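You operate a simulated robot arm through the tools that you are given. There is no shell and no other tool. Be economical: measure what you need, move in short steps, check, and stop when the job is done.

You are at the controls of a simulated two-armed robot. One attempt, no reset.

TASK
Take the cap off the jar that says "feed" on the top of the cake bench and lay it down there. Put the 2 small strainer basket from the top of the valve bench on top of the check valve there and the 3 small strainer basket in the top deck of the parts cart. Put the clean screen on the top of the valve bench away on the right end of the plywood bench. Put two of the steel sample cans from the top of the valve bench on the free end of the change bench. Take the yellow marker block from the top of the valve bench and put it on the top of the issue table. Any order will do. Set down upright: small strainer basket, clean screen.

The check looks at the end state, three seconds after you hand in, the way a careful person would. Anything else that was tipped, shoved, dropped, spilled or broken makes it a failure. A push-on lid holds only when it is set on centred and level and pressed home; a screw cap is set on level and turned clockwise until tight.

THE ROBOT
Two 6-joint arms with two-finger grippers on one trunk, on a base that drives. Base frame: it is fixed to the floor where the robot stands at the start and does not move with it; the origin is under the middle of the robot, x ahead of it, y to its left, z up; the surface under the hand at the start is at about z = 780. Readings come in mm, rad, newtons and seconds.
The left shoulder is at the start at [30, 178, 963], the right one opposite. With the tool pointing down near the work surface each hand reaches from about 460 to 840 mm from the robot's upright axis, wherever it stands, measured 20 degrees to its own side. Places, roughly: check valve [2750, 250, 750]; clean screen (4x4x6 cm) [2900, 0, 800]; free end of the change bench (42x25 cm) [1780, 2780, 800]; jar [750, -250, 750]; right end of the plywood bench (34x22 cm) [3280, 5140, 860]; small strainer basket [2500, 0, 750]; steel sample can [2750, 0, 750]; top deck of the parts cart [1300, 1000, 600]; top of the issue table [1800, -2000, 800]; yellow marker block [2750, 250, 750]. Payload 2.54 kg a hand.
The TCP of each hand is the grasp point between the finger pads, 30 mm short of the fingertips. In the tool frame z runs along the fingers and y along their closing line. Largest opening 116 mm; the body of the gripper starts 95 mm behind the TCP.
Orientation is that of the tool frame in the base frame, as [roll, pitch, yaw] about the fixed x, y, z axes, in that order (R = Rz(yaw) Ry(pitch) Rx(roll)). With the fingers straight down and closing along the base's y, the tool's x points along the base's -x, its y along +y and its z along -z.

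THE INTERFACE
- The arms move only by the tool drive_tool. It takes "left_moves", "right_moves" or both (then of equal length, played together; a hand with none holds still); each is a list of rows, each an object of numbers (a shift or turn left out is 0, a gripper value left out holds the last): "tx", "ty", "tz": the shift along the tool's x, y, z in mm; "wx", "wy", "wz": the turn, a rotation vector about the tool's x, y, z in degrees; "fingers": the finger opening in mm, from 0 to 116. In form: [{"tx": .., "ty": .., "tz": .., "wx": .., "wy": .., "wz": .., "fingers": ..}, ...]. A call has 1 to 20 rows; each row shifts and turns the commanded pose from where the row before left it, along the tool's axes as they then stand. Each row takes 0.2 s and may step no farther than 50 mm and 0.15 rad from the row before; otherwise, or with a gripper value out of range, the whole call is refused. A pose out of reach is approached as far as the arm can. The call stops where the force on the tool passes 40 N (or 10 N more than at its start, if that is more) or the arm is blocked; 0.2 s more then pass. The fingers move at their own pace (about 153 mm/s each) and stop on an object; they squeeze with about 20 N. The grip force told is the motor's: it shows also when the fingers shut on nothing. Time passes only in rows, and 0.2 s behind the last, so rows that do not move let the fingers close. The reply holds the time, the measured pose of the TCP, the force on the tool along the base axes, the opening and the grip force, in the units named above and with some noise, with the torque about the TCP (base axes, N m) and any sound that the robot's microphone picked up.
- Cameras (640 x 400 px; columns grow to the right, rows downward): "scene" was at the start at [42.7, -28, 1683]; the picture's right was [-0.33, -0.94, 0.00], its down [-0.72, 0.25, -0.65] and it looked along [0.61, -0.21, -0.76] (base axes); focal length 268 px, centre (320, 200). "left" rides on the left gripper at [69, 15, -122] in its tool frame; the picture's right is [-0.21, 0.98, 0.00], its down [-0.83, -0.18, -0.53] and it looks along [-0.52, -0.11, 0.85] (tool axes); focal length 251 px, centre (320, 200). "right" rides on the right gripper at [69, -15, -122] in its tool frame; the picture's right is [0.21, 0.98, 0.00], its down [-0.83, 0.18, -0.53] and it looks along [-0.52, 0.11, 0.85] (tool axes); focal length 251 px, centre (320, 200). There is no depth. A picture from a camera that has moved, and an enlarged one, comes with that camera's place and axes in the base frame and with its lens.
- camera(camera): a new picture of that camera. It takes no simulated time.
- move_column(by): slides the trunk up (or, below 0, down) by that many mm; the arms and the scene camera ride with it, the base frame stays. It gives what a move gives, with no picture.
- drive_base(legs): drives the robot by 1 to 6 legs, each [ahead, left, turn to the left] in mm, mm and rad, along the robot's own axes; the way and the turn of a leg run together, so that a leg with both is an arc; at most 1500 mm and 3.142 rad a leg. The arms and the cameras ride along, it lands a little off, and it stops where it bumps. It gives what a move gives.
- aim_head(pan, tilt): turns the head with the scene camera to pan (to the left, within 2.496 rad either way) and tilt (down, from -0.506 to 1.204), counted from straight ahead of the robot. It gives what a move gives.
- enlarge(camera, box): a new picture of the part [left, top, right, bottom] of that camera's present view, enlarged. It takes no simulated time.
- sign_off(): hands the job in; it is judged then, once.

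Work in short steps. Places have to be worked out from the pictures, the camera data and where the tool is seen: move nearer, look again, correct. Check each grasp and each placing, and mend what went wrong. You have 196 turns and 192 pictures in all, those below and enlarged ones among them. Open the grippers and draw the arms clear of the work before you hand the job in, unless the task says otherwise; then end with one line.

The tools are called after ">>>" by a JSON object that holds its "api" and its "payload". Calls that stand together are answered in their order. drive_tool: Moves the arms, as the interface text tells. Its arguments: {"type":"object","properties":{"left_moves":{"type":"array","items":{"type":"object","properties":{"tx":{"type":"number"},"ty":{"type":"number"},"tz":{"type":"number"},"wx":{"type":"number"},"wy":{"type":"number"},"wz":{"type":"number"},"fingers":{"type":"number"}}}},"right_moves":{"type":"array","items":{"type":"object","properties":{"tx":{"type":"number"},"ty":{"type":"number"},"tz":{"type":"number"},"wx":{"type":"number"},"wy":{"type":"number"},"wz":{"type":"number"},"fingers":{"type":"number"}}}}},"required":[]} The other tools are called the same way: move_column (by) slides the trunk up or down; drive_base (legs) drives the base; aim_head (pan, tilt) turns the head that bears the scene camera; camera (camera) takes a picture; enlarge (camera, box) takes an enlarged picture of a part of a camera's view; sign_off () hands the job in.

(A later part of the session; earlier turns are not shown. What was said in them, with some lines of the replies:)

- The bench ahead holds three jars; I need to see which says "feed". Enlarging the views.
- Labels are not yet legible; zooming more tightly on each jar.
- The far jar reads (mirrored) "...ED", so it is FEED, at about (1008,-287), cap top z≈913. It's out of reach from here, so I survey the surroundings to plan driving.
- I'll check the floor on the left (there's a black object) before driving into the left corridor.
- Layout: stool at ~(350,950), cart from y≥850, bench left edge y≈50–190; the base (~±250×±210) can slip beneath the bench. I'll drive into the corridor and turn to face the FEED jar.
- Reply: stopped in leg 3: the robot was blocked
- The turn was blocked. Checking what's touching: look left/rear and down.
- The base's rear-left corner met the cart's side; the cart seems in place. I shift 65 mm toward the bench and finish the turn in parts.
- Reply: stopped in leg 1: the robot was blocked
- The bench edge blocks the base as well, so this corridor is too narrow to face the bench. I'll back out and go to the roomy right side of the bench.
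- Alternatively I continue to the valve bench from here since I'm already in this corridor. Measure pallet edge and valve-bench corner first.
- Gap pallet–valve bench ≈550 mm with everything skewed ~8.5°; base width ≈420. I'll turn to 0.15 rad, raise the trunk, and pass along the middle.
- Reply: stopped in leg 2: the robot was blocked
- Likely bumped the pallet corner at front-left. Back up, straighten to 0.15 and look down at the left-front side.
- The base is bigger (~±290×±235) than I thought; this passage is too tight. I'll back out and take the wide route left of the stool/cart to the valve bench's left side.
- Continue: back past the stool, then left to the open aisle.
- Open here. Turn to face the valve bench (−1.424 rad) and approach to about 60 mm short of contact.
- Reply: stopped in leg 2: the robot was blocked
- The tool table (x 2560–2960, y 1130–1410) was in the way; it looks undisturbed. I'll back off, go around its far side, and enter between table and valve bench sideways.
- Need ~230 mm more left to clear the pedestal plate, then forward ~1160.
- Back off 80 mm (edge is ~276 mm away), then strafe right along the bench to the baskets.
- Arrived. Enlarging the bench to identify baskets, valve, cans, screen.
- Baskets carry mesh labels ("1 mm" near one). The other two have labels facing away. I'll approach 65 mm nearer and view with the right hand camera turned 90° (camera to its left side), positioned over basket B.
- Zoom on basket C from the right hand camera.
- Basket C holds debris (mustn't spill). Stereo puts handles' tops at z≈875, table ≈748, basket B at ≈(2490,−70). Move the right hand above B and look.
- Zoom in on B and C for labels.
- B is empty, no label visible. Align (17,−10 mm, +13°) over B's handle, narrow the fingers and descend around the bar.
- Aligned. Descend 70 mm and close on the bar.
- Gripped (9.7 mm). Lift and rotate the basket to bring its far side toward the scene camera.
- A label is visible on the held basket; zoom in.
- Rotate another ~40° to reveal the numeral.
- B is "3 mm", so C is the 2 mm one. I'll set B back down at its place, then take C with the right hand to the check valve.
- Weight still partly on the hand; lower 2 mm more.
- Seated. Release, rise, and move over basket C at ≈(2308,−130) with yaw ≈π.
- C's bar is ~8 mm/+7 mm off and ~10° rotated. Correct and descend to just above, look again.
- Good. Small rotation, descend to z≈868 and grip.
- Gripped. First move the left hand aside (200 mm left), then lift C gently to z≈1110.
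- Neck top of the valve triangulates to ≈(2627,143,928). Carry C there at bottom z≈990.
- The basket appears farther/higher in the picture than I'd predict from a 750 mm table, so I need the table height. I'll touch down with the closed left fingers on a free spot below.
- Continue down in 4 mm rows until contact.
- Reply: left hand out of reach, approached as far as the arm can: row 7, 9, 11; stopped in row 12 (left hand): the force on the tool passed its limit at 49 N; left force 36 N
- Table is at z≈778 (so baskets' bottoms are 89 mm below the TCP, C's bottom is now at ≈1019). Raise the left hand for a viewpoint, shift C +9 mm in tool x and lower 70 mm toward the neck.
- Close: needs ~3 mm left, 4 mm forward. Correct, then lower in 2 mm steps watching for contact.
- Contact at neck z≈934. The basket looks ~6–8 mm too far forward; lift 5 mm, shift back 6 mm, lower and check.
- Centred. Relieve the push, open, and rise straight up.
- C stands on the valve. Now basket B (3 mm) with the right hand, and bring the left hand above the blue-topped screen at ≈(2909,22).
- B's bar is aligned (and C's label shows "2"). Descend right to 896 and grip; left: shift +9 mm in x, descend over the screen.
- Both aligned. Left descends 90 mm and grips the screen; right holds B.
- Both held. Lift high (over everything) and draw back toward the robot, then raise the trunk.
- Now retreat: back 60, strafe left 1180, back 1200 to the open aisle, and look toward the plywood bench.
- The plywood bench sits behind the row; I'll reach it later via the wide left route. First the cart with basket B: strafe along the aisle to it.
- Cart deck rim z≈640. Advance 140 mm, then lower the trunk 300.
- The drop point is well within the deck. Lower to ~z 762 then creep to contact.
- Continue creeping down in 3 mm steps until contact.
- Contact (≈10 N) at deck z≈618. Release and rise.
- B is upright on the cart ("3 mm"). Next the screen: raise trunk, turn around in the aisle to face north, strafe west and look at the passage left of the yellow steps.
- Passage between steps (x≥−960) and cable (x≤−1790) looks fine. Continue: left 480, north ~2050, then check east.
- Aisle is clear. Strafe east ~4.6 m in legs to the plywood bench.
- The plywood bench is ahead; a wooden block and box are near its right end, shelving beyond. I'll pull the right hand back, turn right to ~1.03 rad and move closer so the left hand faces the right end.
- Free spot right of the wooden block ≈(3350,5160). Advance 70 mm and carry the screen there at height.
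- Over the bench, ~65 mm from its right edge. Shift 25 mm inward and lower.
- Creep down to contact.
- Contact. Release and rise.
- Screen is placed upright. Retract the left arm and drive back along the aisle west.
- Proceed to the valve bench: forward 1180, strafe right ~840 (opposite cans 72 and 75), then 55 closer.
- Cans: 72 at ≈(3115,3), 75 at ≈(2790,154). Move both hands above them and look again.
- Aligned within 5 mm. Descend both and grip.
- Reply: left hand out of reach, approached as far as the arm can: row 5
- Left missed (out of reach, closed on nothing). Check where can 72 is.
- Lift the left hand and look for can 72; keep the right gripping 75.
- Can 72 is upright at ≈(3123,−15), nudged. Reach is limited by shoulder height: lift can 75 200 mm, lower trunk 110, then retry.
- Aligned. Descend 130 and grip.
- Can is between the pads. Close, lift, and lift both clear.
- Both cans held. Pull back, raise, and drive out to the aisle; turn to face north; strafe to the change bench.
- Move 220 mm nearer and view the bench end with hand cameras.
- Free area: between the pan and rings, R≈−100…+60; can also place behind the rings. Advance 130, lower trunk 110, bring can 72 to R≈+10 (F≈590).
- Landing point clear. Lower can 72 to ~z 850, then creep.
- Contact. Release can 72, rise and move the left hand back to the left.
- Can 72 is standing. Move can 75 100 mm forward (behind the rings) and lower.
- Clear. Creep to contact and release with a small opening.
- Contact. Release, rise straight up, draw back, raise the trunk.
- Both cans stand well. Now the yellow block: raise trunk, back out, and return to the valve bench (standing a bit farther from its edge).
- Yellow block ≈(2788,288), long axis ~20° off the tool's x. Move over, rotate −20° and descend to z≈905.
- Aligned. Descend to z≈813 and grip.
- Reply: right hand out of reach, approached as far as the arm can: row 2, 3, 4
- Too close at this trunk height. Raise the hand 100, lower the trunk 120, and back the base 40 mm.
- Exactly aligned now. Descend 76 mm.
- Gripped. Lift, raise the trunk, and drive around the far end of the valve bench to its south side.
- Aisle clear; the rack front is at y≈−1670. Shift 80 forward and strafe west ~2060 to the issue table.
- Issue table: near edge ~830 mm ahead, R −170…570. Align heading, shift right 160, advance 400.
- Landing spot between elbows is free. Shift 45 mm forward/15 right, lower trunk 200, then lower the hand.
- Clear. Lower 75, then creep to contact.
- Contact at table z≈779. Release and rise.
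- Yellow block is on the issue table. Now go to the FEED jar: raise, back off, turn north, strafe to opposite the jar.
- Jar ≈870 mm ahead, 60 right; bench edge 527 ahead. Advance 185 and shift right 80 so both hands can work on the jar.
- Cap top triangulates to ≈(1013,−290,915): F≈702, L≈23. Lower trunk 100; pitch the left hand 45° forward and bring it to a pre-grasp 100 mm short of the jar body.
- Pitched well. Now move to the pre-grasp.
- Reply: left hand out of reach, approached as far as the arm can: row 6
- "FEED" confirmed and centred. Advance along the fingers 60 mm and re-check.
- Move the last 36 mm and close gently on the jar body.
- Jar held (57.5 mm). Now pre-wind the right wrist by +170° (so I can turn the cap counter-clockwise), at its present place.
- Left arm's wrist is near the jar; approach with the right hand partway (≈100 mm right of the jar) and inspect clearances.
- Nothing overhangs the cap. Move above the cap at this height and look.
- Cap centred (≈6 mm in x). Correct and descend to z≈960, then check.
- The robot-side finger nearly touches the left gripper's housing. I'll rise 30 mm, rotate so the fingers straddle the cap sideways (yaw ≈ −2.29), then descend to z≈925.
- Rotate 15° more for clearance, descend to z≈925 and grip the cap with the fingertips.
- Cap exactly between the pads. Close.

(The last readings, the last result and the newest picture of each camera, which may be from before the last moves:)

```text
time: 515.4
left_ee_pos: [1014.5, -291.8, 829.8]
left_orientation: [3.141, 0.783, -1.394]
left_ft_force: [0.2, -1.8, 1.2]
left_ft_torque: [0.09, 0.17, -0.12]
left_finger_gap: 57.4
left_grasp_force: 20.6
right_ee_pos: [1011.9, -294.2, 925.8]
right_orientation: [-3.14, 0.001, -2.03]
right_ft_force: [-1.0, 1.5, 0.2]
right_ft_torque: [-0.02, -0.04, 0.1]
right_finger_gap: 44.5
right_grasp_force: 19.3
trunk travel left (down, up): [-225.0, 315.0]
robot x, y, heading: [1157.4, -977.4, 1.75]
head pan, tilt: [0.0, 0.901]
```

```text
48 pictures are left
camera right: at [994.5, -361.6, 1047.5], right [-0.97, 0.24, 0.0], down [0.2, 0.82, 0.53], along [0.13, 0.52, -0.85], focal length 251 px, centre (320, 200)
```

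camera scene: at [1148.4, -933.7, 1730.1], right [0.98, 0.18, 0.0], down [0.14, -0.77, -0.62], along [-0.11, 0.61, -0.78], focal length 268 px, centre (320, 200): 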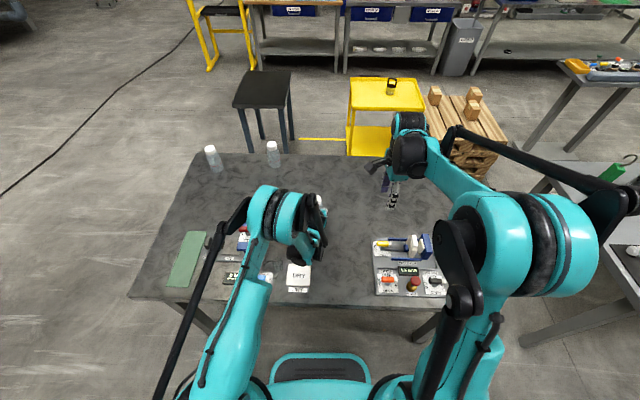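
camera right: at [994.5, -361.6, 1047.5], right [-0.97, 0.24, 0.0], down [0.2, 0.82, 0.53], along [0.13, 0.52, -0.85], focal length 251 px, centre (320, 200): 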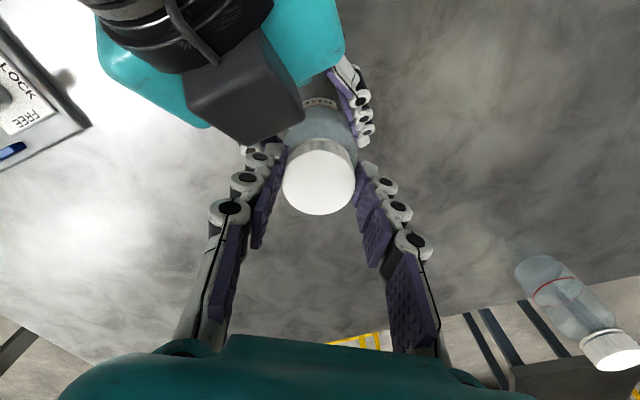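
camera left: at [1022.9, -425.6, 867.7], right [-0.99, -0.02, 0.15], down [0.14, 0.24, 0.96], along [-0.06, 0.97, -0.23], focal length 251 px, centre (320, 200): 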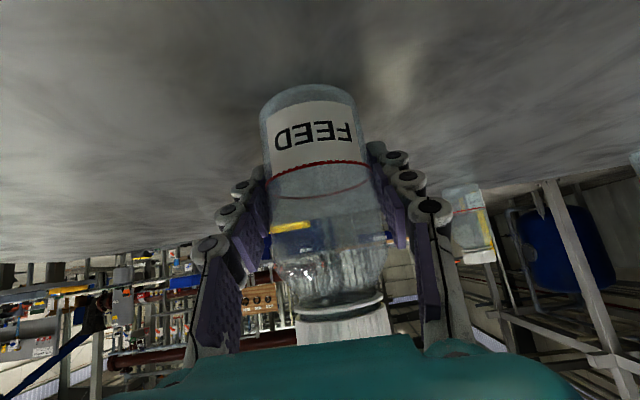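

Gripped (44.5 mm). Turn counter-clockwise 30° to test.

>>> {"api": "drive_tool", "payload": {"right_moves": [{"wz": -5}, {"wz": -8}, {"wz": -8}, {"wz": -8}]}}

>>> {"api": "camera", "payload": {"camera": "right"}}

```text
time: 516.4
left_ee_pos: [1013.1, -291.9, 831.0]
left_orientation: [3.139, 0.783, -1.394]
left_ft_force: [-8.1, 6.7, 0.3]
left_ft_torque: [-0.23, -0.22, 0.03]
left_finger_gap: 57.4
left_grasp_force: 19.6
right_ee_pos: [1012.4, -293.6, 925.2]
right_orientation: [-3.137, -0.003, -1.523]
right_ft_force: [8.5, -6.7, 1.5]
right_ft_torque: [-0.33, -0.5, -0.03]
right_finger_gap: 44.7
right_grasp_force: 19.8
trunk travel left (down, up): [-225.0, 315.0]
robot x, y, heading: [1156.6, -976.8, 1.75]
head pan, tilt: [0.0, 0.901]
```

```text
47 pictures are left
camera right: at [1031.0, -361.2, 1047.8], right [-0.97, -0.26, 0.0], down [-0.22, 0.82, 0.53], along [-0.14, 0.51, -0.85], focal length 251 px, centre (320, 200)
```

right: 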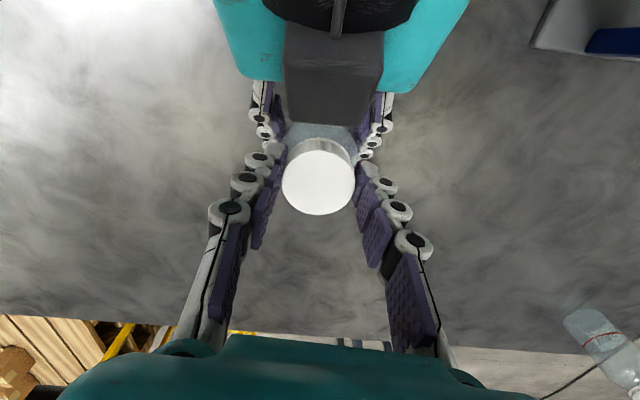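

Turning smoothly. Continue another ~45°.

>>> {"api": "drive_tool", "payload": {"right_moves": [{"wz": -8}, {"wz": -8}, {"wz": -8}, {"wz": -8}, {"wz": -8}, {"wz": -5}]}}

>>> {"api": "camera", "payload": {"camera": "right"}}

```text
time: 517.8
left_ee_pos: [1013.8, -292.3, 830.3]
left_orientation: [3.139, 0.784, -1.394]
left_ft_force: [-19.6, -2.7, -2.9]
left_ft_torque: [-0.04, -0.56, 0.11]
left_finger_gap: 57.6
left_grasp_force: 19.9
right_ee_pos: [1012.5, -293.5, 925.5]
right_orientation: [-3.14, -0.006, -0.737]
right_ft_force: [17.2, 1.5, 9.1]
right_ft_torque: [0.05, -0.86, -0.09]
right_finger_gap: 43.9
right_grasp_force: 20.1
trunk travel left (down, up): [-225.0, 315.0]
robot x, y, heading: [1157.0, -974.7, 1.751]
head pan, tilt: [0.0, 0.901]
```

```text
46 pictures are left
camera right: at [1073.4, -328.5, 1048.1], right [-0.5, -0.87, 0.0], down [-0.74, 0.42, 0.53], along [-0.46, 0.27, -0.85], focal length 251 px, centre (320, 200)
```

right: 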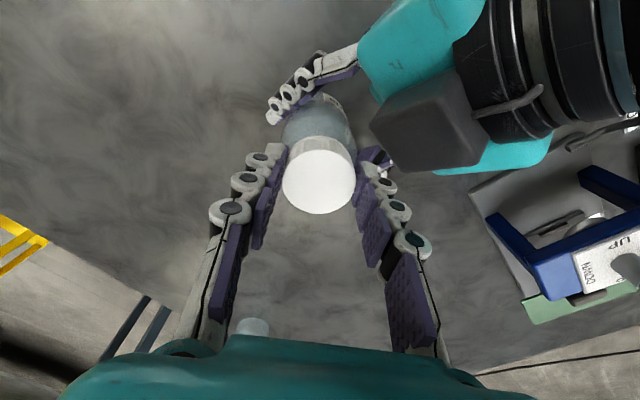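

Upward force shows the cap is rising on its thread. Regrip: open, wind back 75°, close.

>>> {"api": "drive_tool", "payload": {"right_moves": [{"fingers": 56}, {"fingers": 56}, {"wz": 8.3}, {"wz": 8.3}, {"wz": 8.3}, {"wz": 8.3}, {"wz": 8.3}, {"wz": 8.3}, {"wz": 8.3}, {"wz": 8.3}, {"wz": 8.3}, {"fingers": 0}, {"fingers": 0}, {"fingers": 0}]}}

```text
time: 520.8
left_ee_pos: [1014.7, -291.7, 828.9]
left_orientation: [3.139, 0.784, -1.395]
left_ft_force: [-9.5, 6.1, -1.8]
left_ft_torque: [-0.29, -0.47, 0.05]
left_finger_gap: 54.6
left_grasp_force: 19.6
right_ee_pos: [1011.6, -293.6, 925.1]
right_orientation: [-3.138, -0.001, -2.042]
right_ft_force: [9.7, -6.3, 2.6]
right_ft_torque: [-0.26, -0.37, 0.0]
right_finger_gap: 46.6
right_grasp_force: 20.2
trunk travel left (down, up): [-225.0, 315.0]
robot x, y, heading: [1157.4, -977.3, 1.748]
head pan, tilt: [0.0, 0.901]
```

Left gap changed slightly; check the jar's posture.

>>> {"api": "camera", "payload": {"camera": "right"}}

>>> {"api": "camera", "payload": {"camera": "left"}}

```text
45 pictures are left
camera right: at [994.3, -361.1, 1047.4], right [-0.97, 0.25, 0.0], down [0.21, 0.82, 0.53], along [0.14, 0.51, -0.85], focal length 251 px, centre (320, 200)
```

right: 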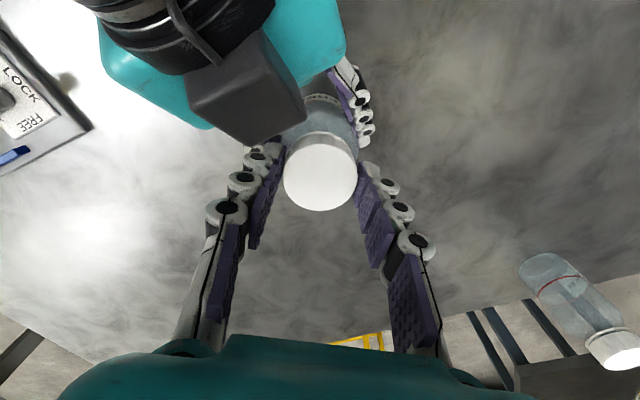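

```text
44 pictures are left
camera left: at [1022.5, -425.4, 867.6], right [-0.99, -0.02, 0.15], down [0.14, 0.24, 0.96], along [-0.06, 0.97, -0.23], focal length 251 px, centre (320, 200)
```

left: 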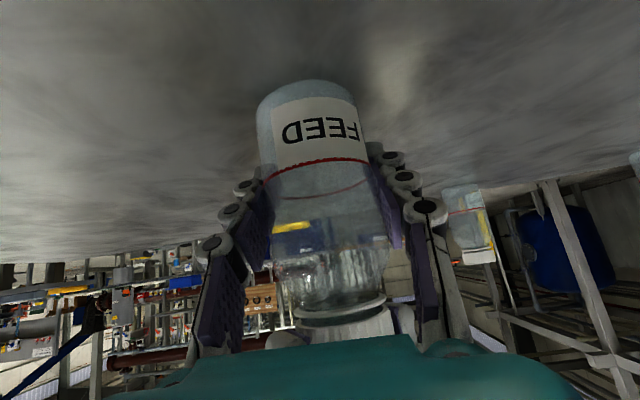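

Jar still upright. Turn again 75° CCW, allowing a slight rise.

>>> {"api": "drive_tool", "payload": {"right_moves": [{"wz": -8, "tz": -0.1}, {"wz": -8, "tz": -0.1}, {"wz": -8, "tz": -0.1}, {"wz": -8, "tz": -0.1}, {"wz": -8, "tz": -0.1}, {"wz": -8, "tz": -0.1}, {"wz": -8, "tz": -0.1}, {"wz": -8, "tz": -0.1}, {"wz": -8, "tz": -0.1}, {"wz": -3, "tz": -0.1}]}}

>>> {"api": "camera", "payload": {"camera": "left"}}

```text
time: 523.0
left_ee_pos: [1013.6, -290.3, 829.9]
left_orientation: [3.141, 0.785, -1.395]
left_ft_force: [-15.4, 0.9, 1.7]
left_ft_torque: [0.15, -0.52, -0.04]
left_finger_gap: 54.6
left_grasp_force: 19.9
right_ee_pos: [1012.5, -292.4, 926.6]
right_orientation: [-3.138, -0.001, -0.734]
right_ft_force: [12.9, 0.1, 1.0]
right_ft_torque: [-0.12, -0.51, -0.01]
right_finger_gap: 46.1
right_grasp_force: 19.9
trunk travel left (down, up): [-225.0, 315.0]
robot x, y, heading: [1158.2, -976.2, 1.749]
head pan, tilt: [0.0, 0.901]
```

```text
43 pictures are left
camera left: at [1022.9, -425.8, 867.8], right [-0.99, -0.02, 0.15], down [0.14, 0.24, 0.96], along [-0.06, 0.97, -0.23], focal length 251 px, centre (320, 200)
```

left: 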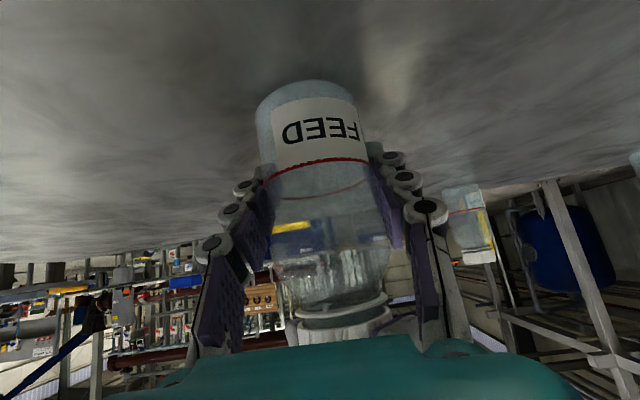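

Another cycle: regrip and turn 75° more.

>>> {"api": "drive_tool", "payload": {"right_moves": [{"fingers": 56}, {"fingers": 56}, {"wz": 8.3}, {"wz": 8.3}, {"wz": 8.3}, {"wz": 8.3}, {"wz": 8.3}, {"wz": 8.3}, {"wz": 8.3}, {"wz": 8.3}, {"wz": 8.3}, {"fingers": 0}, {"fingers": 0}, {"fingers": 0}]}}

>>> {"api": "drive_tool", "payload": {"right_moves": [{"wz": -8, "tz": -0.1}, {"wz": -8, "tz": -0.1}, {"wz": -8, "tz": -0.1}, {"wz": -8, "tz": -0.1}, {"wz": -8, "tz": -0.1}, {"wz": -8, "tz": -0.1}, {"wz": -8, "tz": -0.1}, {"wz": -8, "tz": -0.1}, {"wz": -8, "tz": -0.1}, {"wz": -3, "tz": -0.1}]}}

>>> {"api": "enlarge", "payload": {"camera": "right", "box": [240, 90, 400, 230]}}

```text
time: 526.0
left_ee_pos: [1014.4, -290.8, 830.1]
left_orientation: [3.14, 0.784, -1.392]
left_ft_force: [-4.5, 4.4, -2.6]
left_ft_torque: [-0.32, -0.39, 0.03]
left_finger_gap: 54.5
left_grasp_force: 20.1
right_ee_pos: [1013.5, -294.4, 925.7]
right_orientation: [-3.138, 0.0, -2.04]
right_ft_force: [5.1, -5.2, 2.6]
right_ft_torque: [-0.18, -0.17, -0.03]
right_finger_gap: 46.5
right_grasp_force: 20.0
trunk travel left (down, up): [-225.0, 315.0]
robot x, y, heading: [1159.8, -976.6, 1.751]
head pan, tilt: [0.0, 0.901]
```

```text
time: 528.2
left_ee_pos: [1014.3, -291.2, 828.9]
left_orientation: [3.139, 0.783, -1.395]
left_ft_force: [-14.9, 0.9, 0.5]
left_ft_torque: [0.06, -0.7, -0.01]
left_finger_gap: 54.6
left_grasp_force: 20.3
right_ee_pos: [1013.3, -292.4, 927.4]
right_orientation: [-3.141, -0.003, -0.727]
right_ft_force: [14.8, -1.0, 0.6]
right_ft_torque: [-0.16, -0.71, -0.02]
right_finger_gap: 46.4
right_grasp_force: 20.1
trunk travel left (down, up): [-225.0, 315.0]
robot x, y, heading: [1158.1, -975.1, 1.748]
head pan, tilt: [0.0, 0.901]
```

```text
2.86 times, centred on (320, 160) of right
camera zoom: at [1073.8, -327.0, 1049.7], right [-0.49, -0.87, 0.0], down [-0.74, 0.41, 0.53], along [-0.46, 0.26, -0.85], focal length 718 px, centre (320, 314)
```

zoom: 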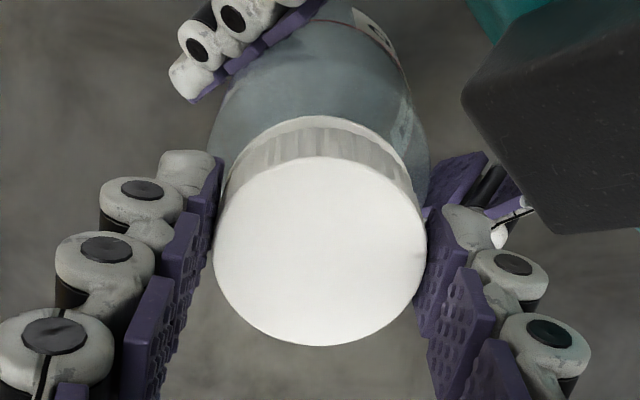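

Turned ~225° so far. Test with a gentle 4 mm lift.

>>> {"api": "drive_tool", "payload": {"right_moves": [{"tz": -1}, {"tz": -1}, {"tz": -1}, {"tz": -1}]}}

>>> {"api": "enlarge", "payload": {"camera": "right", "box": [240, 90, 400, 230]}}

```text
time: 529.2
left_ee_pos: [1014.3, -289.6, 830.1]
left_orientation: [3.14, 0.783, -1.396]
left_ft_force: [-8.7, -2.0, 12.4]
left_ft_torque: [0.16, -0.5, 0.03]
left_finger_gap: 55.1
left_grasp_force: 20.7
right_ee_pos: [1012.7, -293.1, 930.9]
right_orientation: [-3.141, -0.003, -0.727]
right_ft_force: [8.7, 1.7, -12.4]
right_ft_torque: [-0.03, -0.31, -0.01]
right_finger_gap: 46.8
right_grasp_force: 20.1
trunk travel left (down, up): [-225.0, 315.0]
robot x, y, heading: [1157.6, -974.6, 1.758]
head pan, tilt: [0.0, 0.901]
```

```text
2.86 times, centred on (320, 160) of right
camera zoom: at [1073.2, -327.5, 1053.6], right [-0.49, -0.87, 0.0], down [-0.74, 0.41, 0.53], along [-0.46, 0.26, -0.85], focal length 718 px, centre (320, 314)
```

zoom: 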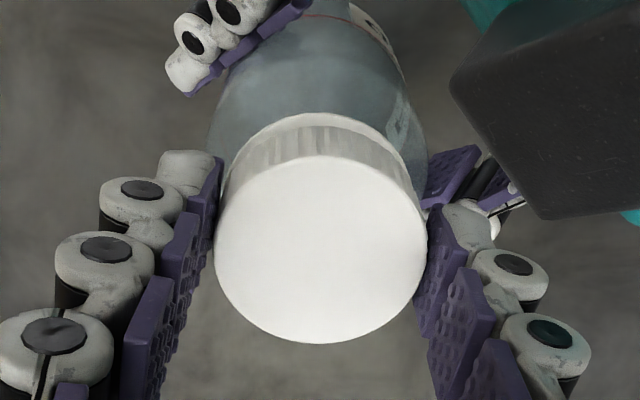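

Still threaded (12 N pull). Lower back and continue turning cycles.

>>> {"api": "drive_tool", "payload": {"right_moves": [{"tz": 3.5}, {"fingers": 56}, {"fingers": 56}, {"wz": 8.4}, {"wz": 8.4}, {"wz": 8.4}, {"wz": 8.4}, {"wz": 8.4}, {"wz": 8.4}, {"wz": 8.4}, {"wz": 8.4}, {"wz": 8.4}, {"fingers": 0}, {"fingers": 0}, {"fingers": 0}]}}

>>> {"api": "drive_tool", "payload": {"right_moves": [{"wz": -8, "tz": -0.1}, {"wz": -8, "tz": -0.1}, {"wz": -8, "tz": -0.1}, {"wz": -8, "tz": -0.1}, {"wz": -8, "tz": -0.1}, {"wz": -8, "tz": -0.1}, {"wz": -8, "tz": -0.1}, {"wz": -8, "tz": -0.1}, {"wz": -8, "tz": -0.1}, {"wz": -8, "tz": -0.1}]}}

>>> {"api": "drive_tool", "payload": {"right_moves": [{"fingers": 56}, {"fingers": 56}, {"wz": 8.4}, {"wz": 8.4}, {"wz": 8.4}, {"wz": 8.4}, {"wz": 8.4}, {"wz": 8.4}, {"wz": 8.4}, {"wz": 8.4}, {"wz": 8.4}, {"wz": 4}, {"fingers": 0}, {"fingers": 0}, {"fingers": 0}]}}

>>> {"api": "drive_tool", "payload": {"right_moves": [{"wz": -8, "tz": -0.1}, {"wz": -8, "tz": -0.1}, {"wz": -8, "tz": -0.1}, {"wz": -8, "tz": -0.1}, {"wz": -8, "tz": -0.1}, {"wz": -8, "tz": -0.1}, {"wz": -8, "tz": -0.1}, {"wz": -8, "tz": -0.1}, {"wz": -8, "tz": -0.1}, {"wz": -8, "tz": -0.1}]}}

>>> {"api": "enlarge", "payload": {"camera": "right", "box": [240, 90, 400, 230]}}

```text
time: 532.4
left_ee_pos: [1013.8, -290.7, 829.9]
left_orientation: [3.139, 0.784, -1.395]
left_ft_force: [-4.0, 4.3, -3.3]
left_ft_torque: [-0.21, -0.29, -0.02]
left_finger_gap: 54.0
left_grasp_force: 19.9
right_ee_pos: [1011.6, -294.1, 926.3]
right_orientation: [-3.137, 0.0, -2.05]
right_ft_force: [4.4, -2.4, 2.4]
right_ft_torque: [-0.19, -0.13, -0.02]
right_finger_gap: 43.6
right_grasp_force: 20.0
trunk travel left (down, up): [-225.0, 315.0]
robot x, y, heading: [1157.2, -975.2, 1.745]
head pan, tilt: [0.0, 0.901]
```

```text
time: 534.6
left_ee_pos: [1015.4, -291.4, 830.4]
left_orientation: [3.139, 0.783, -1.394]
left_ft_force: [-7.5, 1.3, 0.5]
left_ft_torque: [-0.09, -0.54, 0.01]
left_finger_gap: 54.3
left_grasp_force: 20.5
right_ee_pos: [1013.0, -294.1, 928.6]
right_orientation: [3.141, -0.001, -0.649]
right_ft_force: [7.5, -0.9, -1.0]
right_ft_torque: [0.0, -0.15, 0.0]
right_finger_gap: 43.5
right_grasp_force: 19.7
trunk travel left (down, up): [-225.0, 315.0]
robot x, y, heading: [1156.4, -973.6, 1.751]
head pan, tilt: [0.0, 0.901]
```

```text
time: 537.8
left_ee_pos: [1014.4, -289.8, 830.3]
left_orientation: [3.14, 0.782, -1.395]
left_ft_force: [-0.8, -0.1, -1.3]
left_ft_torque: [0.02, -0.08, 0.01]
left_finger_gap: 54.0
left_grasp_force: 20.6
right_ee_pos: [1012.1, -293.4, 928.9]
right_orientation: [-3.138, -0.001, -2.044]
right_ft_force: [0.4, 0.0, 0.0]
right_ft_torque: [0.03, 0.03, 0.01]
right_finger_gap: 45.1
right_grasp_force: 20.1
trunk travel left (down, up): [-225.0, 315.0]
robot x, y, heading: [1159.4, -978.0, 1.752]
head pan, tilt: [0.0, 0.901]
```

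```text
time: 540.0
left_ee_pos: [1014.8, -291.5, 830.2]
left_orientation: [3.139, 0.783, -1.395]
left_ft_force: [-7.1, -2.4, 0.0]
left_ft_torque: [0.2, -0.56, 0.03]
left_finger_gap: 54.4
left_grasp_force: 19.9
right_ee_pos: [1011.9, -294.6, 928.9]
right_orientation: [-3.141, -0.003, -0.642]
right_ft_force: [7.0, 2.2, -0.5]
right_ft_torque: [0.06, -0.13, -0.02]
right_finger_gap: 45.0
right_grasp_force: 20.1
trunk travel left (down, up): [-225.0, 315.0]
robot x, y, heading: [1157.3, -976.2, 1.752]
head pan, tilt: [0.0, 0.901]
```

```text
2.86 times, centred on (320, 160) of right
camera zoom: at [1076.3, -321.8, 1052.1], right [-0.41, -0.91, 0.0], down [-0.77, 0.35, 0.53], along [-0.48, 0.22, -0.85], focal length 718 px, centre (320, 314)
```

zoom: 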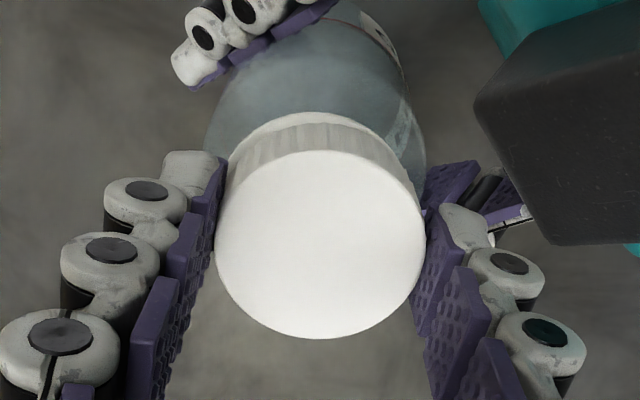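

Total ≈385°. Try a gentle lift again.

>>> {"api": "drive_tool", "payload": {"right_moves": [{"tz": -1.5}, {"tz": -1.5}, {"tz": -1.5}, {"tz": -1.5}]}}

>>> {"api": "enlarge", "payload": {"camera": "right", "box": [240, 90, 400, 230]}}

```text
time: 541.0
left_ee_pos: [1014.2, -291.1, 829.2]
left_orientation: [3.14, 0.784, -1.395]
left_ft_force: [-4.6, -4.2, 2.2]
left_ft_torque: [0.4, -0.36, -0.03]
left_finger_gap: 54.4
left_grasp_force: 19.5
right_ee_pos: [1009.8, -294.2, 935.1]
right_orientation: [3.141, -0.001, -0.643]
right_ft_force: [4.2, 4.6, -2.8]
right_ft_torque: [0.06, -0.08, 0.04]
right_finger_gap: 45.1
right_grasp_force: 20.1
trunk travel left (down, up): [-225.0, 315.0]
robot x, y, heading: [1154.5, -975.6, 1.757]
head pan, tilt: [0.0, 0.901]
```

```text
2.86 times, centred on (320, 160) of right
camera zoom: at [1075.9, -322.1, 1058.1], right [-0.42, -0.91, 0.0], down [-0.77, 0.35, 0.53], along [-0.48, 0.22, -0.85], focal length 718 px, centre (320, 314)
```

zoom: 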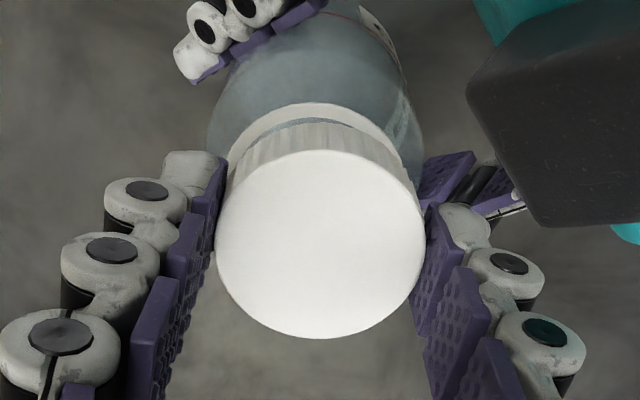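

The cap is free and rising off the neck. Lift it clear.

>>> {"api": "drive_tool", "payload": {"right_moves": [{"tz": -3}, {"tz": -4}, {"tz": -6}, {"tz": -10}, {"tz": -20}, {"tz": -30}, {"tz": -30}]}}

>>> {"api": "camera", "payload": {"camera": "right"}}

>>> {"api": "camera", "payload": {"camera": "left"}}

```text
time: 542.6
left_ee_pos: [1016.1, -291.5, 829.7]
left_orientation: [3.141, 0.783, -1.394]
left_ft_force: [1.5, -0.7, -0.1]
left_ft_torque: [0.03, -0.05, 0.03]
left_finger_gap: 54.0
left_grasp_force: 20.0
right_ee_pos: [1012.3, -293.1, 1040.1]
right_orientation: [-3.141, -0.001, -0.644]
right_ft_force: [1.1, -0.6, 0.4]
right_ft_torque: [-0.02, 0.0, -0.03]
right_finger_gap: 44.4
right_grasp_force: 19.7
trunk travel left (down, up): [-225.0, 315.0]
robot x, y, heading: [1157.4, -977.3, 1.753]
head pan, tilt: [0.0, 0.901]
```

```text
38 pictures are left
camera right: at [1076.5, -321.9, 1161.7], right [-0.42, -0.91, 0.0], down [-0.77, 0.35, 0.53], along [-0.48, 0.22, -0.85], focal length 251 px, centre (320, 200)
```

right: 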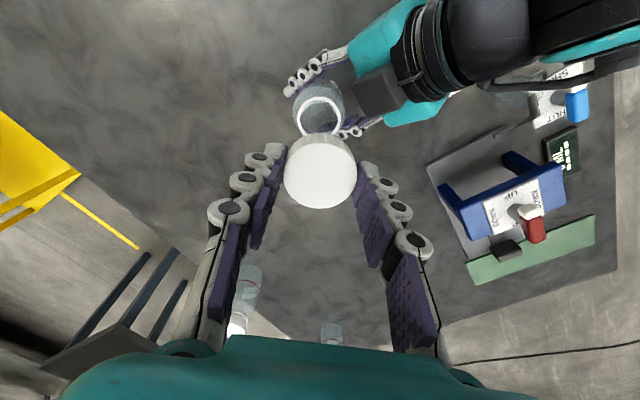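

```text
37 pictures are left
camera left: at [1023.0, -425.8, 867.8], right [-0.99, -0.02, 0.15], down [0.14, 0.24, 0.96], along [-0.06, 0.97, -0.23], focal length 251 px, centre (320, 200)
```

left: 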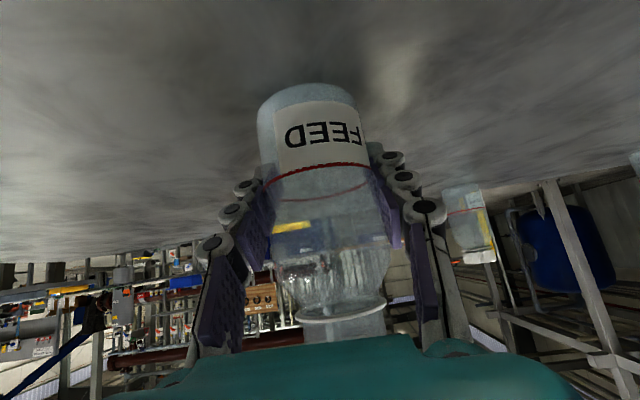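

Cap is off. Carry it ~140 mm right of the jar and lower it.

>>> {"api": "drive_tool", "payload": {"right_moves": [{"tx": 23.9, "ty": -25.7}, {"tx": 23.9, "ty": -25.7}, {"tx": 23.9, "ty": -25.7}, {"tx": 23.9, "ty": -25.7}, {"tz": 40}, {"tz": 40}, {"tz": 40}, {"tz": 40}, {"tz": 40}]}}

>>> {"api": "camera", "payload": {"camera": "right"}}

```text
time: 544.6
left_ee_pos: [1013.3, -291.0, 829.4]
left_orientation: [3.139, 0.782, -1.395]
left_ft_force: [-0.1, 1.3, -0.6]
left_ft_torque: [0.01, -0.01, -0.01]
left_finger_gap: 53.9
left_grasp_force: 20.4
right_ee_pos: [1148.8, -269.6, 838.9]
right_orientation: [3.141, -0.004, -0.644]
right_ft_force: [-0.5, 0.8, -0.5]
right_ft_torque: [-0.02, -0.02, 0.0]
right_finger_gap: 44.5
right_grasp_force: 20.1
trunk travel left (down, up): [-225.0, 315.0]
robot x, y, heading: [1155.5, -976.5, 1.748]
head pan, tilt: [0.0, 0.901]
```

```text
36 pictures are left
camera right: at [1214.6, -298.0, 960.3], right [-0.42, -0.91, 0.0], down [-0.77, 0.35, 0.53], along [-0.48, 0.22, -0.85], focal length 251 px, centre (320, 200)
```

right: 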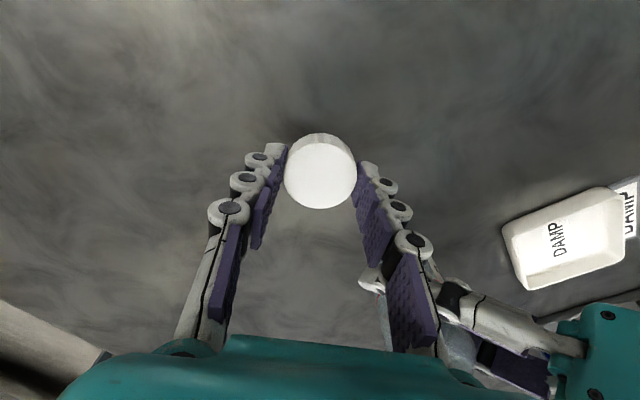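

Clear. Creep down.

>>> {"api": "drive_tool", "payload": {"right_moves": [{"tz": 5}, {"tz": 5}, {"tz": 4}, {"tz": 3}, {"tz": 2}, {"tz": 2}, {"tz": 2}, {"tz": 2}]}}

```text
time: 546.4
left_ee_pos: [1015.3, -290.7, 829.3]
left_orientation: [3.141, 0.783, -1.394]
left_ft_force: [-0.1, -0.1, 0.2]
left_ft_torque: [0.04, 0.01, 0.0]
left_finger_gap: 54.2
left_grasp_force: 20.3
right_ee_pos: [1151.1, -269.0, 814.4]
right_orientation: [3.141, -0.003, -0.645]
right_ft_force: [0.2, 0.5, -0.3]
right_ft_torque: [-0.02, 0.0, 0.03]
right_finger_gap: 44.5
right_grasp_force: 20.2
trunk travel left (down, up): [-225.0, 315.0]
robot x, y, heading: [1154.6, -975.5, 1.751]
head pan, tilt: [0.0, 0.901]
```

>>> {"api": "drive_tool", "payload": {"right_moves": [{"tz": 1.2}, {"tz": 1.2}, {"tz": 1.2}, {"tz": 1.2}]}}

```text
time: 547.4
left_ee_pos: [1014.1, -291.3, 830.8]
left_orientation: [3.141, 0.785, -1.395]
left_ft_force: [-0.5, -0.4, -0.1]
left_ft_torque: [-0.01, 0.01, -0.01]
left_finger_gap: 53.7
left_grasp_force: 20.2
right_ee_pos: [1150.9, -270.0, 810.3]
right_orientation: [-3.139, -0.002, -0.647]
right_ft_force: [1.2, 4.4, 18.3]
right_ft_torque: [0.15, -0.05, -0.22]
right_finger_gap: 44.5
right_grasp_force: 20.6
trunk travel left (down, up): [-225.0, 315.0]
robot x, y, heading: [1154.6, -976.8, 1.746]
head pan, tilt: [0.0, 0.901]
```

Contact. Release the cap and rise.

>>> {"api": "drive_tool", "payload": {"right_moves": [{"tz": -1}, {"fingers": 54}, {"fingers": 60}, {"tz": -20}, {"tz": -40}, {"tz": -45}, {"tz": -45}, {"tz": -45}, {"tz": -45}]}}

>>> {"api": "camera", "payload": {"camera": "right"}}

```text
time: 549.4
left_ee_pos: [1014.3, -291.7, 830.1]
left_orientation: [3.139, 0.784, -1.394]
left_ft_force: [0.4, -0.3, -0.4]
left_ft_torque: [0.0, 0.02, -0.01]
left_finger_gap: 54.3
left_grasp_force: 20.2
right_ee_pos: [1150.5, -270.6, 1050.7]
right_orientation: [3.14, -0.002, -0.645]
right_ft_force: [-0.1, 0.1, 0.0]
right_ft_torque: [0.05, -0.01, 0.0]
right_finger_gap: 59.9
right_grasp_force: 0.3
trunk travel left (down, up): [-225.0, 315.0]
robot x, y, heading: [1158.9, -975.1, 1.75]
head pan, tilt: [0.0, 0.901]
```

```text
35 pictures are left
camera right: at [1214.3, -298.4, 1173.1], right [-0.42, -0.91, 0.0], down [-0.77, 0.35, 0.53], along [-0.48, 0.22, -0.85], focal length 251 px, centre (320, 200)
```

right: 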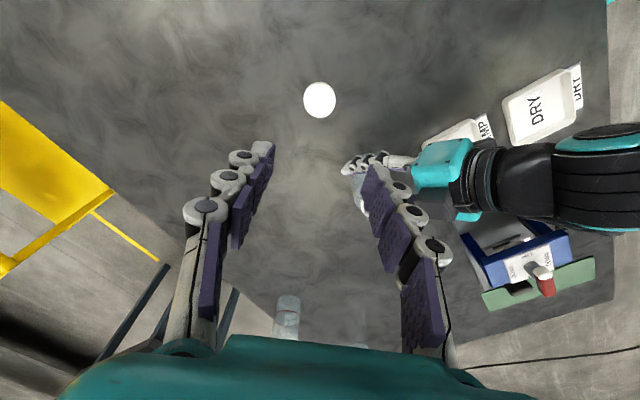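

Cap lies on the bench. Before opening the left hand, lower the jar gently (vertical = tx+tz) until the base bears, in case it was raised.

>>> {"api": "drive_tool", "payload": {"left_moves": [{"tx": 0.7, "tz": 0.7}, {"tx": 0.7, "tz": 0.7}], "right_moves": [{"ty": -40}, {"ty": -40}]}}

```text
time: 550.0
left_ee_pos: [1014.1, -289.3, 828.5]
left_orientation: [3.14, 0.782, -1.394]
left_ft_force: [-0.2, -0.6, -0.7]
left_ft_torque: [-0.01, -0.02, -0.01]
left_finger_gap: 53.9
left_grasp_force: 19.7
right_ee_pos: [1197.9, -206.0, 1051.1]
right_orientation: [3.14, -0.002, -0.644]
right_ft_force: [0.1, -0.5, -0.4]
right_ft_torque: [0.0, 0.0, 0.01]
right_finger_gap: 59.8
right_grasp_force: 0.2
trunk travel left (down, up): [-225.0, 315.0]
robot x, y, heading: [1157.4, -976.2, 1.755]
head pan, tilt: [0.0, 0.901]
```

Check jar's base from the left camera.

>>> {"api": "enlarge", "payload": {"camera": "left", "box": [220, 50, 420, 250]}}

>>> {"api": "drive_tool", "payload": {"left_moves": [{"tx": 0.7, "tz": 0.7}, {"tx": 0.7, "tz": 0.7}]}}

```text
2.00 times, centred on (320, 150) of left
camera zoom: at [1022.9, -425.5, 865.7], right [-0.99, -0.02, 0.15], down [0.14, 0.24, 0.96], along [-0.06, 0.97, -0.23], focal length 503 px, centre (320, 300)
```

zoom: 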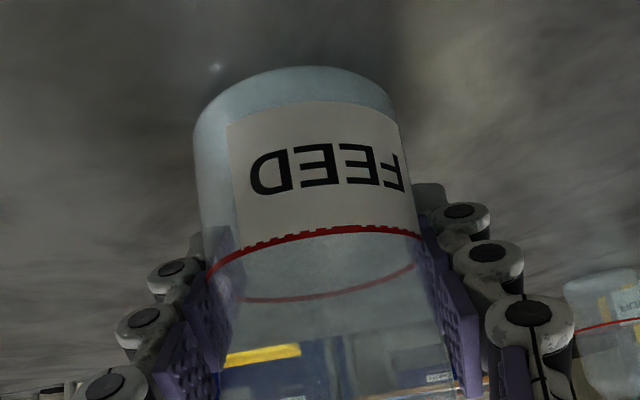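

```text
time: 550.6
left_ee_pos: [1013.9, -291.2, 827.5]
left_orientation: [3.14, 0.786, -1.393]
left_ft_force: [-1.8, 0.2, 13.0]
left_ft_torque: [0.3, 0.06, 0.03]
left_finger_gap: 54.0
left_grasp_force: 20.2
right_ee_pos: [1198.2, -206.3, 1051.9]
right_orientation: [-3.14, -0.003, -0.644]
right_ft_force: [-0.8, -1.2, 0.4]
right_ft_torque: [0.02, -0.02, 0.0]
right_finger_gap: 59.9
right_grasp_force: 0.0
trunk travel left (down, up): [-225.0, 315.0]
robot x, y, heading: [1156.4, -976.2, 1.753]
head pan, tilt: [0.0, 0.901]
```

It had been raised ~2.5 mm; now it bears. Relieve slightly, open slowly, then withdraw along the fingers.

>>> {"api": "drive_tool", "payload": {"left_moves": [{"tx": -0.4, "tz": -0.4}, {"fingers": 60}, {"fingers": 66}, {"fingers": 80}, {"fingers": 80}, {"tz": -20}, {"tz": -25}, {"tz": -30}, {"tz": -30}]}}

>>> {"api": "camera", "payload": {"camera": "left"}}

```text
time: 552.6
left_ee_pos: [1027.3, -363.7, 903.4]
left_orientation: [3.137, 0.781, -1.394]
left_ft_force: [0.2, 0.2, 0.7]
left_ft_torque: [0.02, 0.01, -0.04]
left_finger_gap: 80.2
left_grasp_force: 0.0
left hand out of reach, approached as far as the arm can: row 9
right_ee_pos: [1197.7, -206.2, 1050.8]
right_orientation: [3.141, -0.001, -0.645]
right_ft_force: [0.3, -0.4, -0.6]
right_ft_torque: [0.02, 0.04, 0.0]
right_finger_gap: 60.1
right_grasp_force: 0.0
trunk travel left (down, up): [-225.0, 315.0]
robot x, y, heading: [1152.7, -973.3, 1.748]
head pan, tilt: [0.0, 0.901]
```

```text
33 pictures are left
camera left: at [1035.9, -497.1, 941.0], right [-0.99, -0.02, 0.15], down [0.14, 0.24, 0.96], along [-0.06, 0.97, -0.23], focal length 251 px, centre (320, 200)
```

left: 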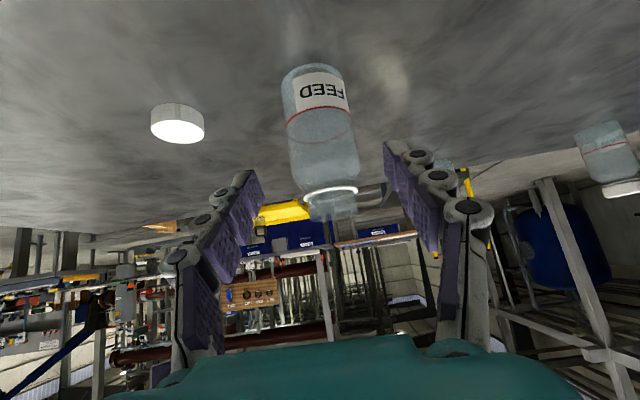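

Jar upright, open; cap beside it. Withdraw the left arm by the reverse path and level it.

>>> {"api": "drive_tool", "payload": {"left_moves": [{"tx": -19.1, "ty": 18.6, "tz": -26.9}, {"tx": -19.1, "ty": 18.6, "tz": -26.9}, {"tx": -19.1, "ty": 18.6, "tz": -26.9}, {"tx": -19.1, "ty": 18.6, "tz": -26.9}, {"tx": -19.1, "ty": 18.6, "tz": -26.9}, {"wy": 8.5}, {"wy": 8.5}, {"wy": 8.5}, {"wy": 8.5}, {"wy": 8.5}, {"wy": 2.5}]}}

>>> {"api": "move_column", "payload": {"by": 120}}

>>> {"api": "camera", "payload": {"camera": "scene"}}

```text
time: 555.0
left_ee_pos: [940.9, -406.0, 1065.8]
left_orientation: [3.14, -0.003, -1.394]
left_ft_force: [0.2, -0.5, 0.1]
left_ft_torque: [-0.01, 0.01, -0.02]
left_finger_gap: 80.1
left_grasp_force: 0.1
right_ee_pos: [1197.7, -205.4, 1051.1]
right_orientation: [-3.14, -0.001, -0.643]
right_ft_force: [-0.7, -0.5, 0.8]
right_ft_torque: [0.03, 0.01, -0.02]
right_finger_gap: 59.7
right_grasp_force: 0.1
trunk travel left (down, up): [-225.0, 315.0]
robot x, y, heading: [1155.2, -975.7, 1.751]
head pan, tilt: [0.0, 0.901]
```

```text
time: 556.5
left_ee_pos: [940.5, -405.8, 1185.5]
left_orientation: [3.14, -0.002, -1.393]
left_ft_force: [0.0, -0.6, 0.3]
left_ft_torque: [0.01, -0.01, 0.02]
left_finger_gap: 80.0
left_grasp_force: 0.1
right_ee_pos: [1197.2, -205.6, 1169.9]
right_orientation: [-3.141, -0.004, -0.644]
right_ft_force: [0.0, 1.2, -0.9]
right_ft_torque: [0.01, 0.02, -0.03]
right_finger_gap: 60.0
right_grasp_force: 0.0
trunk travel left (down, up): [-345.0, 195.0]
robot x, y, heading: [1157.0, -974.6, 1.752]
head pan, tilt: [0.0, 0.901]
```

```text
32 pictures are left
camera scene: at [1148.3, -933.1, 1850.0], right [0.98, 0.18, 0.0], down [0.14, -0.77, -0.62], along [-0.11, 0.61, -0.78], focal length 268 px, centre (320, 200)
```

scene: 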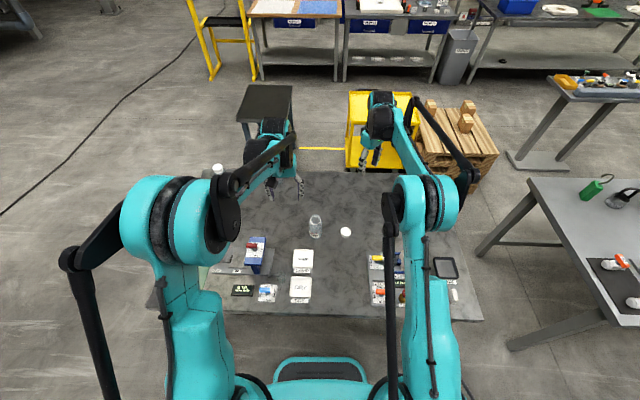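

All in order here. Back off and glance at the valve bench and cart for a final check.

>>> {"api": "drive_base", "payload": {"legs": [[-300, 0, 0]]}}

>>> {"api": "aim_head", "payload": {"pan": -0.6, "tilt": 0.45}}

>>> {"api": "enlarge", "payload": {"camera": "scene", "box": [150, 100, 490, 300]}}

```text
time: 558.5
left_ee_pos: [993.1, -702.5, 1186.2]
left_orientation: [3.139, -0.001, -1.387]
left_ft_force: [0.1, -0.8, -1.4]
left_ft_torque: [0.05, 0.03, 0.03]
left_finger_gap: 79.9
left_grasp_force: 0.0
right_ee_pos: [1247.6, -500.3, 1171.3]
right_orientation: [-3.14, -0.001, -0.638]
right_ft_force: [0.1, -0.6, -0.1]
right_ft_torque: [-0.01, -0.02, -0.02]
right_finger_gap: 59.8
right_grasp_force: 0.1
trunk travel left (down, up): [-345.0, 195.0]
robot x, y, heading: [1212.4, -1270.5, 1.759]
head pan, tilt: [0.0, 0.901]
```

```text
time: 559.5
left_ee_pos: [993.0, -700.4, 1186.5]
left_orientation: [3.14, -0.002, -1.386]
left_ft_force: [0.6, 0.3, 0.9]
left_ft_torque: [-0.02, 0.01, -0.03]
left_finger_gap: 80.0
left_grasp_force: 0.0
right_ee_pos: [1247.7, -499.8, 1170.8]
right_orientation: [3.141, -0.002, -0.638]
right_ft_force: [1.0, -0.1, -0.9]
right_ft_torque: [0.01, -0.02, 0.02]
right_finger_gap: 60.2
right_grasp_force: 0.1
trunk travel left (down, up): [-345.0, 195.0]
robot x, y, heading: [1210.8, -1271.5, 1.756]
head pan, tilt: [-0.6, 0.45]
```

```text
1.88 times, centred on (320, 200) of scene
camera zoom: at [1253.2, -1218.7, 1888.4], right [0.92, -0.4, 0.0], down [-0.18, -0.4, -0.9], along [0.36, 0.82, -0.44], focal length 505 px, centre (320, 200)
```

zoom: 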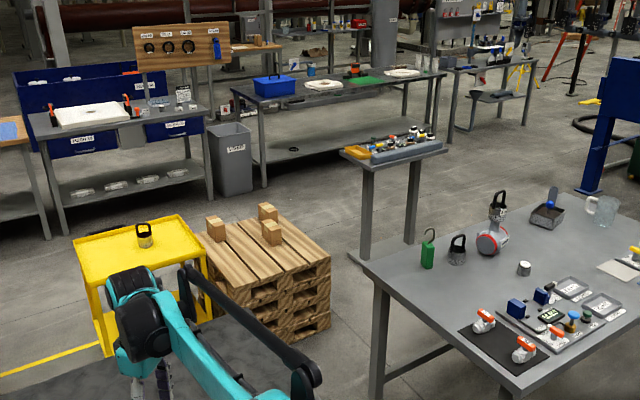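

Final views show basket 2 standing on the check valve and basket 3 standing on the cart deck. Both grippers are open and the arms are clear, so I'm handing in.

>>> {"api": "sign_off", "payload": {}}

```text
The job is handed in.
```

All the tasks are done and the job is handed in; the last pictures of each placement showed it in place, with the baskets and the screen upright. The base bumped something and stopped a few times while driving — the cart, the cake bench, what I took to be the pallet, and the tool table. I saw nothing moved or tipped.
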